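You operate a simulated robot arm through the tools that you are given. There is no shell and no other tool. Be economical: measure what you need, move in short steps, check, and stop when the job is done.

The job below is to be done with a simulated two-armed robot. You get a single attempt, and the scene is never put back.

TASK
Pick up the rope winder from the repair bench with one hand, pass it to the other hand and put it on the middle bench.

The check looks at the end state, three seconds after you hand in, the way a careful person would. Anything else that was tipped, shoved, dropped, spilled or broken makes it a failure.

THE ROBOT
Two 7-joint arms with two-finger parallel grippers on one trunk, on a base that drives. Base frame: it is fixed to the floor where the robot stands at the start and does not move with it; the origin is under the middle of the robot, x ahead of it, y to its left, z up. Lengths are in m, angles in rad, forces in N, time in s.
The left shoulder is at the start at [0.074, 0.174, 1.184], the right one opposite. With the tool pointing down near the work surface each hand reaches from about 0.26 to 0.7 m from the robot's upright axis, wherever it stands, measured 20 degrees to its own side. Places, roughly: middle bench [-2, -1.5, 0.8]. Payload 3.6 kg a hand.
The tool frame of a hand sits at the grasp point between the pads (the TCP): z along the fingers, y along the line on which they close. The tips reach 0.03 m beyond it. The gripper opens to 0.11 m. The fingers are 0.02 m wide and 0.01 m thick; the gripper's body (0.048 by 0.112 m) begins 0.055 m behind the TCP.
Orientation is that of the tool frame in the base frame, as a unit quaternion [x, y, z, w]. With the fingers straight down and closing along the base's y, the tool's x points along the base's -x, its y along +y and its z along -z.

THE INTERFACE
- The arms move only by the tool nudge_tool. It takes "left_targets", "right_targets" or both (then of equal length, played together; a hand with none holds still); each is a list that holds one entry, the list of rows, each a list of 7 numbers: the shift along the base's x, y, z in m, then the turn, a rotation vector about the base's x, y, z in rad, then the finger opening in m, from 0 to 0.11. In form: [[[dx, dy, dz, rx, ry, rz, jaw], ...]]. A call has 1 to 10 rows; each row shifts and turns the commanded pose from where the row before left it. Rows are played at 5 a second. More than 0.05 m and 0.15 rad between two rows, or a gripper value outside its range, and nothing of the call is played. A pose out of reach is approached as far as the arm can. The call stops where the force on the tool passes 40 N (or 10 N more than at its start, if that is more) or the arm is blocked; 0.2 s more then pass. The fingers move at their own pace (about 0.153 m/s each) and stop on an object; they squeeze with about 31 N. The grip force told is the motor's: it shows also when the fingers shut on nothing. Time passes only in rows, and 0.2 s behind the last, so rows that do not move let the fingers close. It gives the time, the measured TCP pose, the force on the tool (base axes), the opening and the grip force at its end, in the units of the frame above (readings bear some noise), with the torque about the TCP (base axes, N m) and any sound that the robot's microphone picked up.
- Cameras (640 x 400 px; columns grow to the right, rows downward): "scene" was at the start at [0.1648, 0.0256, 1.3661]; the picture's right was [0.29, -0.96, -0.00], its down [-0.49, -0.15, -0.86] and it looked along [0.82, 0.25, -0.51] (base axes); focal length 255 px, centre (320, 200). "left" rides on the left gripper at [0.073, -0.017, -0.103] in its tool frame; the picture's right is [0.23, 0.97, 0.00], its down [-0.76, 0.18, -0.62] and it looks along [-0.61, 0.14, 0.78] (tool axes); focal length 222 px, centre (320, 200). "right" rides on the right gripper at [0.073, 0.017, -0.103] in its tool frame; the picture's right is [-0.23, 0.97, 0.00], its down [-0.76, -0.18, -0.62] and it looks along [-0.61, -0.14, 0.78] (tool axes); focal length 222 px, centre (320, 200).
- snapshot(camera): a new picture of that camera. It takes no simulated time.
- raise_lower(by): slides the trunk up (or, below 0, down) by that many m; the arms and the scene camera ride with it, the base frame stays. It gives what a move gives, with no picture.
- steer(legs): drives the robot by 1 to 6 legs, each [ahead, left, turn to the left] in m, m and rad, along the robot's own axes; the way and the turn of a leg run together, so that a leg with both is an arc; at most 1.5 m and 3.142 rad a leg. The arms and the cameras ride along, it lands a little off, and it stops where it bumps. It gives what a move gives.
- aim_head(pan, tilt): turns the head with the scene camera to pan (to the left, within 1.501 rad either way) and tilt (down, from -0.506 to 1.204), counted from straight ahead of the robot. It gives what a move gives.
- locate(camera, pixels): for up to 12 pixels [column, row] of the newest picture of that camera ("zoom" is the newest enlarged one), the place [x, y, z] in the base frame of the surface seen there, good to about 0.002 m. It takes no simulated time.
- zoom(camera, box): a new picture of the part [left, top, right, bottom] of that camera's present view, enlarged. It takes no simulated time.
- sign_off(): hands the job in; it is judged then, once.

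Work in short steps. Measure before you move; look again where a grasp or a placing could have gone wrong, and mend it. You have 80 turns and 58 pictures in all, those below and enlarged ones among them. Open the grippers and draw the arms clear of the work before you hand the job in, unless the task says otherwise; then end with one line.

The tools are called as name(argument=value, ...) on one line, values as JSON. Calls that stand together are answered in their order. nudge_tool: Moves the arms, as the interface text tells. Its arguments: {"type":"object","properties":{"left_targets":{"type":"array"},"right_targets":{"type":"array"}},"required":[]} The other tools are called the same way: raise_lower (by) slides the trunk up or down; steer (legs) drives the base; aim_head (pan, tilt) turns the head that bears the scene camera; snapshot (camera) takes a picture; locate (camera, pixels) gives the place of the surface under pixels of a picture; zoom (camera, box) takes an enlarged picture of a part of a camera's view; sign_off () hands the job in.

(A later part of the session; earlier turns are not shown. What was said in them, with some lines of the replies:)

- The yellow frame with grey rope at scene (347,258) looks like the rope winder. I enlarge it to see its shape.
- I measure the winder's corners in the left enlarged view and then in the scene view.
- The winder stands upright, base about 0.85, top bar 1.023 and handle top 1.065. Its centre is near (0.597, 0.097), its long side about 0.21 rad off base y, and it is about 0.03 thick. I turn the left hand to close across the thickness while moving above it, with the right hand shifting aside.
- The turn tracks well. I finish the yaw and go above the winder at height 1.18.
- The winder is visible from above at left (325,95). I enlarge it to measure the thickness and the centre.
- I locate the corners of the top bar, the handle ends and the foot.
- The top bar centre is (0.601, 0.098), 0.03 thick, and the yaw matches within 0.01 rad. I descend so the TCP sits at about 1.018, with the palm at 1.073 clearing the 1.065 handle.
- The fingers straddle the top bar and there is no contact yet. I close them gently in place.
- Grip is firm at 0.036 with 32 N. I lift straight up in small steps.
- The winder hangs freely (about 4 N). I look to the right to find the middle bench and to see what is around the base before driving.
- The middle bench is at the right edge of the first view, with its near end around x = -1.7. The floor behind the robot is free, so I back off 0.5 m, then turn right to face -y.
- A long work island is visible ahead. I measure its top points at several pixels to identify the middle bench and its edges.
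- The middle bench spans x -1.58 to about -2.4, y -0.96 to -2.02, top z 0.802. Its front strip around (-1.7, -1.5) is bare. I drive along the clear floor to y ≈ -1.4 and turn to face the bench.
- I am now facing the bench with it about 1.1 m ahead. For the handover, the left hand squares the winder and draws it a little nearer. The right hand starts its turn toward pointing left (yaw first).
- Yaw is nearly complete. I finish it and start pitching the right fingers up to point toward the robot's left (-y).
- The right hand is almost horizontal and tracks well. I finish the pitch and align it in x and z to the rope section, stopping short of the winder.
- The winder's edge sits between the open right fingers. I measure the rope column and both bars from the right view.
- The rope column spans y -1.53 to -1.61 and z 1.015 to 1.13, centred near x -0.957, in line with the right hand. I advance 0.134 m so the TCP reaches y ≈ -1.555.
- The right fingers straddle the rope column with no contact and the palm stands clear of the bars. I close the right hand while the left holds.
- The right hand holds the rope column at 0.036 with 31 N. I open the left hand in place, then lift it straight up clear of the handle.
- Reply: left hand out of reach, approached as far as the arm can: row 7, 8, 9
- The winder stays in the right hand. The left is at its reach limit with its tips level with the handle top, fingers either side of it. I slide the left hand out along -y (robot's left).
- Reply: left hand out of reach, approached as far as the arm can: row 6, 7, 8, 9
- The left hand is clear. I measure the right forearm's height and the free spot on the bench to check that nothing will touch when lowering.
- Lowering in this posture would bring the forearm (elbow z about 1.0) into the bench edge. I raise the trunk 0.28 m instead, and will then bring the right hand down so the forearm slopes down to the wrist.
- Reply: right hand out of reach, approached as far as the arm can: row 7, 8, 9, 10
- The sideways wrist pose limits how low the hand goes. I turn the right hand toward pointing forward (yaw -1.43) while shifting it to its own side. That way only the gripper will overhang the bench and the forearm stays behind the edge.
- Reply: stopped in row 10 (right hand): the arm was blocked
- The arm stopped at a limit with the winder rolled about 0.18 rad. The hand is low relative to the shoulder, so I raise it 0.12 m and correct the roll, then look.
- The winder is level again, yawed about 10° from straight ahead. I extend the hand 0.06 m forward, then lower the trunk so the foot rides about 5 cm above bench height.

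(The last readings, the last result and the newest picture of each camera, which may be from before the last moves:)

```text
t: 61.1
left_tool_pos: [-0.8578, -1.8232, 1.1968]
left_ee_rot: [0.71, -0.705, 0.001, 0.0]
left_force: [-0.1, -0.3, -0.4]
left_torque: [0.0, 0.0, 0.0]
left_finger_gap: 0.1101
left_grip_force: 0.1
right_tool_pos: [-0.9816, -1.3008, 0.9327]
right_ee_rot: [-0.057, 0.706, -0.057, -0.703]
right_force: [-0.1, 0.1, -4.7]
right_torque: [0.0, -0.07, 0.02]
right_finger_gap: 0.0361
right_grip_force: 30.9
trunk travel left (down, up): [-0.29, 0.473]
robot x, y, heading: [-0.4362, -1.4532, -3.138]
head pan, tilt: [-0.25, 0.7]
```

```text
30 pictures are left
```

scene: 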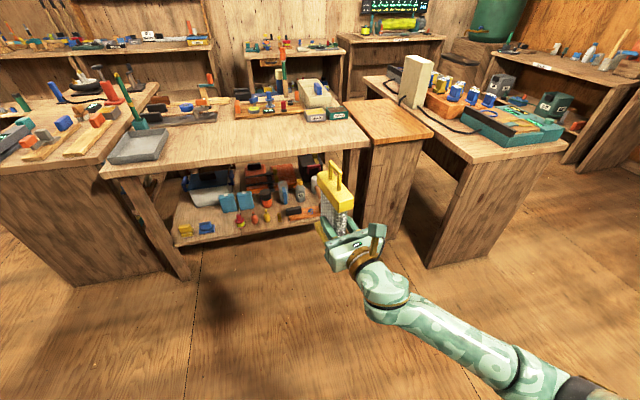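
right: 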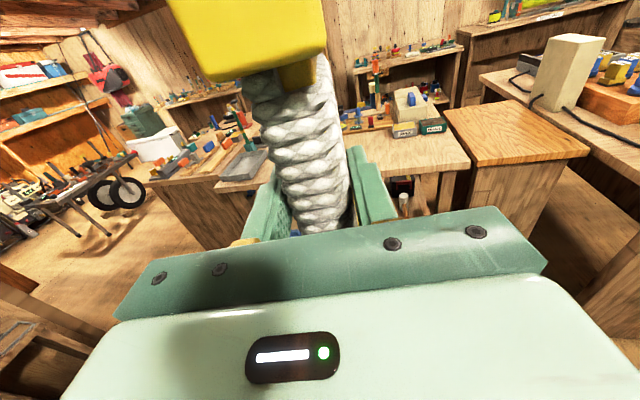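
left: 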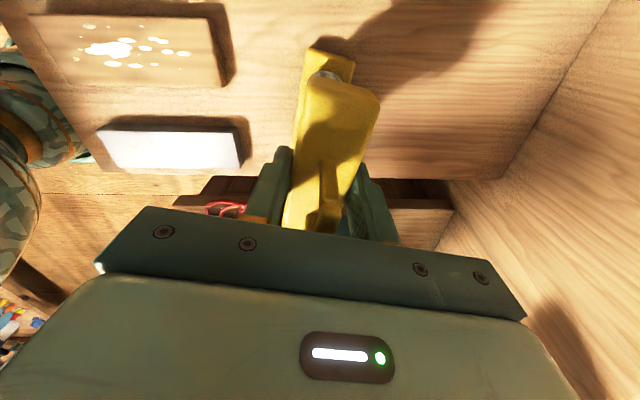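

The forearm is now behind the hand. I check elbow position, the neighbours' corners and the tall tools on the left, near where the left hand will pass.

locate(camera="scene", pixels=[[385, 275], [400, 310], [520, 370], [580, 385], [462, 165], [428, 262], [430, 135], [0, 180], [75, 285], [117, 75], [185, 278], [240, 150]])

```text
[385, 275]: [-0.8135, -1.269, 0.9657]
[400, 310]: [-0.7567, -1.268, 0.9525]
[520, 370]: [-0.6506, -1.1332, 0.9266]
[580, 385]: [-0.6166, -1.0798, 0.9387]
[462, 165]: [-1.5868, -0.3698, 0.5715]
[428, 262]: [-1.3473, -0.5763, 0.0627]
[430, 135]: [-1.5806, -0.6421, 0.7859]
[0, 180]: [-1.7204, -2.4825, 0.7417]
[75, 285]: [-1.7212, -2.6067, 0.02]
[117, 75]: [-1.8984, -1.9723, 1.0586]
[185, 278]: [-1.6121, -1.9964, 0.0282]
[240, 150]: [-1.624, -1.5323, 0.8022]
```

All clear: the left bench front is x -1.72 and the tall tool tops out at 1.06. The free strip is at (-1.62 to -1.8, -1.5). I drive 0.2 m left, then ahead 0.55 m, and verify before the last bit.

steer(legs=[[0, 0.2, 0], [0.55, 0, 0]])

snapshot(camera="scene")

```text
t: 65.5
left_tool_pos: [-1.4082, -2.029, 1.1959]
left_ee_rot: [0.712, -0.702, 0.001, 0.0]
left_force: [-0.5, 0.0, 0.1]
left_torque: [-0.01, -0.04, 0.02]
left_finger_gap: 0.1102
left_grip_force: 0.0
right_tool_pos: [-1.5352, -1.5082, 0.9323]
right_ee_rot: [-0.06, 0.706, -0.06, -0.703]
right_force: [-0.9, -0.3, -4.4]
right_torque: [-0.01, -0.12, -0.01]
right_finger_gap: 0.0359
right_grip_force: 31.4
trunk travel left (down, up): [-0.29, 0.473]
robot x, y, heading: [-0.9845, -1.6577, -3.13]
head pan, tilt: [-0.25, 0.7]
```

```text
29 pictures are left
```

scene: 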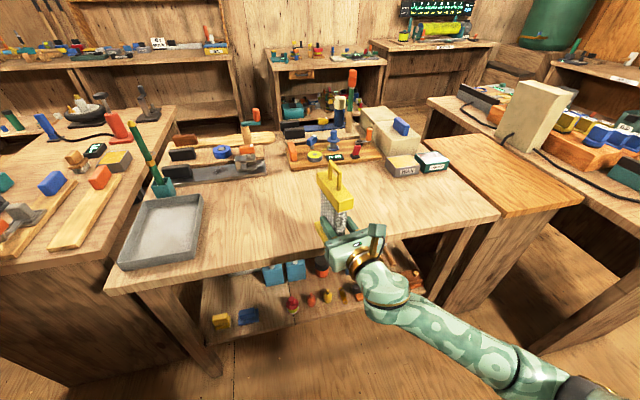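

The winder rides above the bench front with clear space ahead. I drive the last 0.15 m.

steer(legs=[[0.15, 0, 0]])

zoom(camera="scene", box=[200, 100, 480, 320])

```text
t: 66.9
left_tool_pos: [-1.5573, -2.0309, 1.196]
left_ee_rot: [0.712, -0.702, 0.001, -0.001]
left_force: [-0.3, 0.4, 0.5]
left_torque: [0.0, -0.07, 0.0]
left_finger_gap: 0.1101
left_grip_force: 0.0
right_tool_pos: [-1.6848, -1.5095, 0.932]
right_ee_rot: [-0.062, 0.706, -0.062, -0.703]
right_force: [-1.1, -0.2, -3.4]
right_torque: [0.01, -0.07, -0.02]
right_finger_gap: 0.0357
right_grip_force: 30.4
trunk travel left (down, up): [-0.29, 0.473]
robot x, y, heading: [-1.1359, -1.6594, -3.123]
head pan, tilt: [-0.25, 0.7]
```

```text
1.82 times, centred on (340, 210) of scene
```

zoom: 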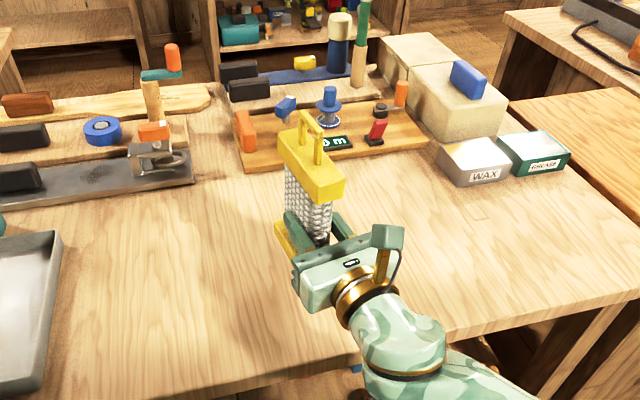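

I check the foot's height against the bench and the wrist's clearance at the bench edge before lowering.

locate(camera="zoom", pixels=[[283, 228], [279, 238], [300, 252], [296, 260], [280, 330], [345, 330], [400, 335], [340, 275], [310, 175], [250, 215], [313, 115], [325, 190]])

snapshot(camera="right")

```text
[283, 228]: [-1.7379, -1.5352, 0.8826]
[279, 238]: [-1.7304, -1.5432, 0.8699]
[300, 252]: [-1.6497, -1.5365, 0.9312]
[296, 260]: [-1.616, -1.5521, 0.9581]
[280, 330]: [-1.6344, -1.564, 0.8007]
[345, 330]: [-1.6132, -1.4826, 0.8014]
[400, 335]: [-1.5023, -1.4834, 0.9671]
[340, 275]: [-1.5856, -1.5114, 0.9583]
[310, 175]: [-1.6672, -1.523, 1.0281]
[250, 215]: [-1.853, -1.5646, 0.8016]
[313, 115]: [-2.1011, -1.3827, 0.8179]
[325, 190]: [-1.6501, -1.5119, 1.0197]
```

```text
27 pictures are left
```

right: 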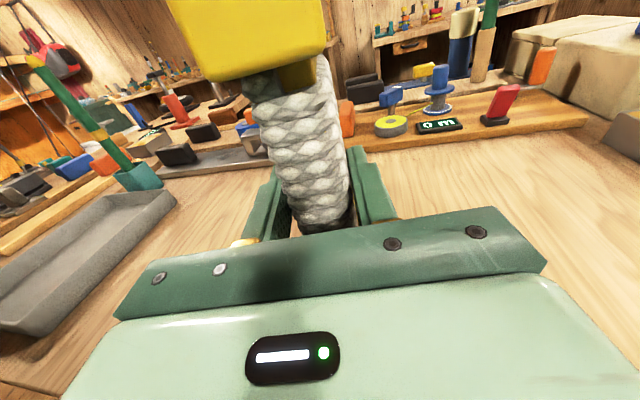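

The foot top is at 0.8826 and its bottom near 0.855, so about 0.053 m remains. I lower 0.042 m first, watching the force.

nudge_tool(right_targets=[[[0, 0, -0.01, 0, 0, 0, 0], [0, 0, -0.01, 0, 0, 0, 0], [0, 0, -0.01, 0, 0, 0, 0], [0, 0, -0.007, 0, 0, 0, 0], [0, 0, -0.005, 0, 0, 0, 0], [0, 0, 0, 0, 0, 0, 0]]])

zoom(camera="scene", box=[280, 140, 420, 260])

```text
t: 68.3
left_tool_pos: [-1.5555, -2.0312, 1.197]
left_ee_rot: [0.712, -0.702, 0.0, -0.001]
left_force: [0.4, -0.8, -0.3]
left_torque: [0.04, 0.03, 0.01]
left_finger_gap: 0.11
left_grip_force: 0.0
right_tool_pos: [-1.6835, -1.5103, 0.8914]
right_ee_rot: [-0.061, 0.706, -0.061, -0.703]
right_force: [-0.4, 0.0, -3.9]
right_torque: [0.0, -0.08, 0.02]
right_finger_gap: 0.036
right_grip_force: 31.0
trunk travel left (down, up): [-0.29, 0.473]
robot x, y, heading: [-1.134, -1.657, -3.131]
head pan, tilt: [-0.25, 0.7]
```

```text
3.33 times, centred on (350, 200) of scene
```

zoom: 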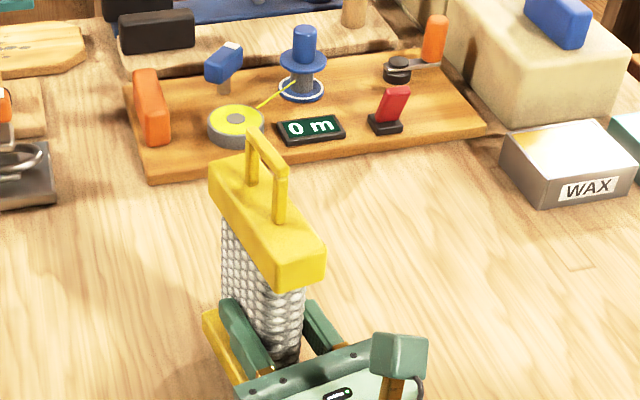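

The weight reading still shows it hanging. I go down in 2–3 mm steps until the bench takes the load.

nudge_tool(right_targets=[[[0, 0, -0.003, 0, 0, 0, 0], [0, 0, -0.003, 0, 0, 0, 0], [0, 0, -0.002, 0, 0, 0, 0], [0, 0, -0.001, 0, 0, 0, 0], [0, 0, 0, 0, 0, 0, 0]]])

```text
t: 69.5
left_tool_pos: [-1.5558, -2.0328, 1.1959]
left_ee_rot: [0.712, -0.702, 0.001, 0.0]
left_force: [0.1, 0.7, 0.5]
left_torque: [-0.02, -0.01, 0.0]
left_finger_gap: 0.1101
left_grip_force: 0.2
right_tool_pos: [-1.6836, -1.5098, 0.8821]
right_ee_rot: [-0.061, 0.706, -0.061, -0.703]
right_force: [-0.4, 0.3, -3.7]
right_torque: [0.0, -0.08, 0.02]
right_finger_gap: 0.036
right_grip_force: 31.0
trunk travel left (down, up): [-0.29, 0.473]
robot x, y, heading: [-1.1376, -1.6573, -3.133]
head pan, tilt: [-0.25, 0.7]
```

Still hanging at 0.882. I continue with 1.5 mm steps.

nudge_tool(right_targets=[[[0, 0, -0.0015, 0, 0, 0, 0], [0, 0, -0.0015, 0, 0, 0, 0], [0, 0, 0, 0, 0, 0, 0]]])

```text
t: 70.3
left_tool_pos: [-1.5554, -2.0318, 1.1973]
left_ee_rot: [0.712, -0.702, 0.001, -0.001]
left_force: [0.1, -0.7, -0.8]
left_torque: [-0.01, 0.0, 0.01]
left_finger_gap: 0.1101
left_grip_force: 0.0
right_tool_pos: [-1.6835, -1.5102, 0.8778]
right_ee_rot: [-0.06, 0.706, -0.06, -0.704]
right_force: [0.0, -0.2, -4.1]
right_torque: [0.02, -0.08, -0.01]
right_finger_gap: 0.0357
right_grip_force: 31.2
trunk travel left (down, up): [-0.29, 0.473]
robot x, y, heading: [-1.1349, -1.6559, -3.13]
head pan, tilt: [-0.25, 0.7]
```

Still no contact, so I take further small steps.

nudge_tool(right_targets=[[[0, 0, -0.0015, 0, 0, 0, 0], [0, 0, -0.0015, 0, 0, 0, 0], [0, 0, 0, 0, 0, 0, 0]]])

zoom(camera="scene", box=[310, 190, 400, 260])

```text
t: 71.1
left_tool_pos: [-1.5558, -2.0308, 1.1968]
left_ee_rot: [0.711, -0.703, 0.0, -0.001]
left_force: [0.2, 0.1, -0.4]
left_torque: [0.0, 0.0, -0.01]
left_finger_gap: 0.11
left_grip_force: 0.1
right_tool_pos: [-1.6842, -1.5092, 0.8761]
right_ee_rot: [-0.062, 0.706, -0.062, -0.703]
right_force: [0.3, 0.3, -4.3]
right_torque: [-0.01, -0.1, -0.05]
right_finger_gap: 0.0358
right_grip_force: 31.1
trunk travel left (down, up): [-0.29, 0.473]
robot x, y, heading: [-1.1348, -1.6597, -3.129]
head pan, tilt: [-0.25, 0.7]
```

```text
5.71 times, centred on (355, 225) of scene
```

zoom: 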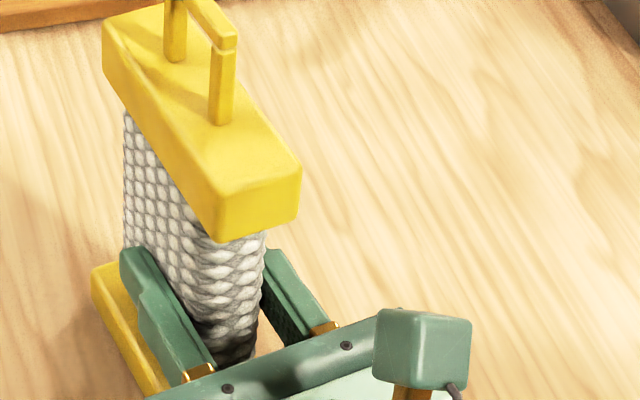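

I measure the foot top and the bench next to it to get the remaining gap.

locate(camera="zoom", pixels=[[108, 275], [120, 300], [94, 297], [105, 320], [70, 320], [150, 388], [250, 200], [150, 60]])

```text
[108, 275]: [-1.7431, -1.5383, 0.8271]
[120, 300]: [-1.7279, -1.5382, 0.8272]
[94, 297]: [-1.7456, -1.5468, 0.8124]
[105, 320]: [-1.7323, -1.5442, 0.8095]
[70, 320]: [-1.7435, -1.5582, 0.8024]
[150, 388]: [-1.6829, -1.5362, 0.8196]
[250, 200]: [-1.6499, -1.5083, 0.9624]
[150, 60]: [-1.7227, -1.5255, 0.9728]
```

The foot top is at 0.827 and the foot is roughly 0.022–0.025 tall, so contact is within about 2–3 mm. I go down in 1 mm steps.

nudge_tool(right_targets=[[[0, 0, -0.001, 0, 0, 0, 0], [0, 0, -0.001, 0, 0, 0, 0], [0, 0, 0, 0, 0, 0, 0]]])

```text
t: 71.9
left_tool_pos: [-1.5558, -2.0315, 1.1957]
left_ee_rot: [0.712, -0.702, 0.0, 0.0]
left_force: [0.4, 0.0, 1.4]
left_torque: [0.0, -0.03, -0.01]
left_finger_gap: 0.1102
left_grip_force: 0.0
right_tool_pos: [-1.6851, -1.5093, 0.8741]
right_ee_rot: [-0.061, 0.706, -0.061, -0.703]
right_force: [-0.5, -0.1, -0.3]
right_torque: [-0.01, 0.25, -0.03]
right_finger_gap: 0.0357
right_grip_force: 31.0
trunk travel left (down, up): [-0.29, 0.473]
robot x, y, heading: [-1.1372, -1.6607, -3.127]
head pan, tilt: [-0.25, 0.7]
```

The load went to zero, so the foot rests on the bench. I open the right fingers slowly in place.

nudge_tool(right_targets=[[[0, 0, -0.0005, 0, 0, 0, 0.0], [0, 0, 0, 0, 0, 0, 0.042], [0, 0, 0, 0, 0, 0, 0.055], [0, 0, 0, 0, 0, 0, 0.08], [0, 0, 0, 0, 0, 0, 0.11], [0, 0, 0, 0, 0, 0, 0.11]]])

zoom(camera="scene", box=[280, 140, 420, 260])

snapshot(camera="right")

```text
t: 73.3
left_tool_pos: [-1.5548, -2.031, 1.1979]
left_ee_rot: [0.712, -0.702, 0.001, -0.001]
left_force: [0.0, -0.1, 0.0]
left_torque: [0.0, 0.01, 0.01]
left_finger_gap: 0.1105
left_grip_force: 0.1
right_tool_pos: [-1.6842, -1.5093, 0.8731]
right_ee_rot: [-0.061, 0.705, -0.061, -0.703]
right_force: [0.5, 0.1, 0.1]
right_torque: [0.02, 0.04, -0.01]
right_finger_gap: 0.1104
right_grip_force: 0.0
trunk travel left (down, up): [-0.29, 0.473]
robot x, y, heading: [-1.1349, -1.6577, -3.131]
head pan, tilt: [-0.25, 0.7]
```

```text
3.33 times, centred on (350, 200) of scene
```

zoom: 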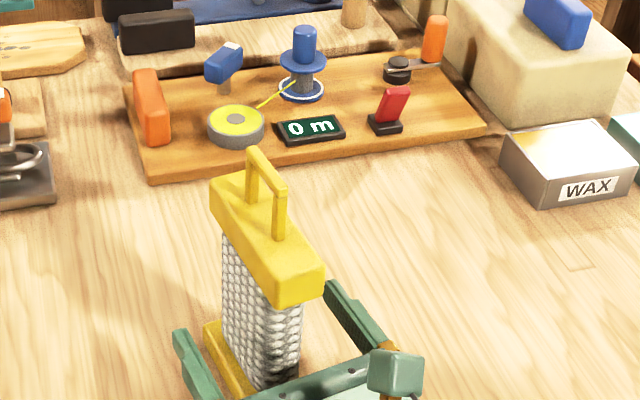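

```text
23 pictures are left
```

right: 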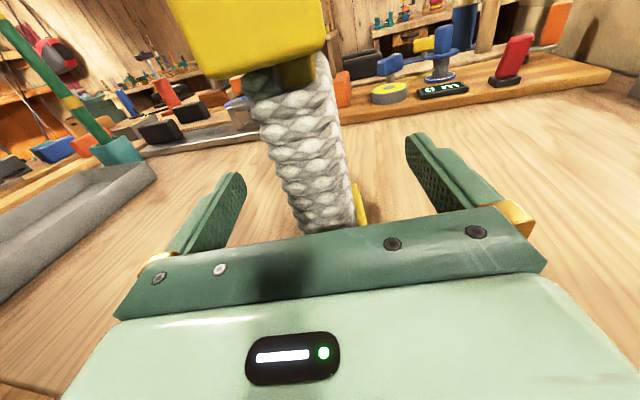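

The winder stands upright on its foot and the fingers are clear on both sides. I withdraw the right hand straight back along its finger direction.

nudge_tool(right_targets=[[[0.0148, 0.0026, 0, 0, 0, 0, 0.11], [0.0197, 0.0034, 0, 0, 0, 0, 0.11], [0.0246, 0.0043, 0, 0, 0, 0, 0.11], [0.0246, 0.0043, 0, 0, 0, 0, 0.11], [0.0246, 0.0043, 0, 0, 0, 0, 0.11], [0, 0, 0, 0, 0, 0, 0.11]]])

steer(legs=[[-0.35, 0, 0]])

snapshot(camera="scene")

```text
t: 74.7
left_tool_pos: [-1.5558, -2.0315, 1.1968]
left_ee_rot: [0.712, -0.702, 0.001, 0.0]
left_force: [0.1, 0.4, -0.9]
left_torque: [-0.02, -0.01, -0.02]
left_finger_gap: 0.1102
left_grip_force: 0.0
right_tool_pos: [-1.5739, -1.4902, 0.8728]
right_ee_rot: [-0.061, 0.705, -0.061, -0.703]
right_force: [-0.5, 0.4, 0.4]
right_torque: [-0.01, 0.03, 0.01]
right_finger_gap: 0.1099
right_grip_force: 0.1
trunk travel left (down, up): [-0.29, 0.473]
robot x, y, heading: [-1.1369, -1.6591, -3.129]
head pan, tilt: [-0.25, 0.7]
```

```text
t: 77.0
left_tool_pos: [-1.1969, -2.0271, 1.1965]
left_ee_rot: [0.713, -0.701, -0.001, -0.001]
left_force: [-0.4, -0.5, 0.7]
left_torque: [0.05, 0.0, 0.0]
left_finger_gap: 0.1098
left_grip_force: 0.2
right_tool_pos: [-1.2178, -1.4868, 0.8735]
right_ee_rot: [-0.062, 0.706, -0.061, -0.703]
right_force: [-0.1, -0.4, 1.1]
right_torque: [0.0, -0.02, 0.02]
right_finger_gap: 0.1103
right_grip_force: 0.0
trunk travel left (down, up): [-0.29, 0.473]
robot x, y, heading: [-0.7815, -1.6536, -3.128]
head pan, tilt: [-0.25, 0.7]
```

```text
22 pictures are left
```

scene: 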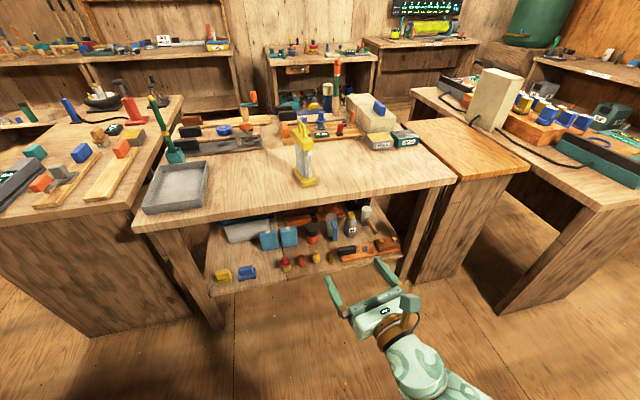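

The winder stands upright on the middle bench at about (303,160), nothing else has moved, and both hands are open and clear. I hand the job in.

sign_off()

```text
The job is handed in.
```

The rope winder was picked up with the left hand, passed to the right, and now stands upright on the middle bench; nothing else in view was disturbed.
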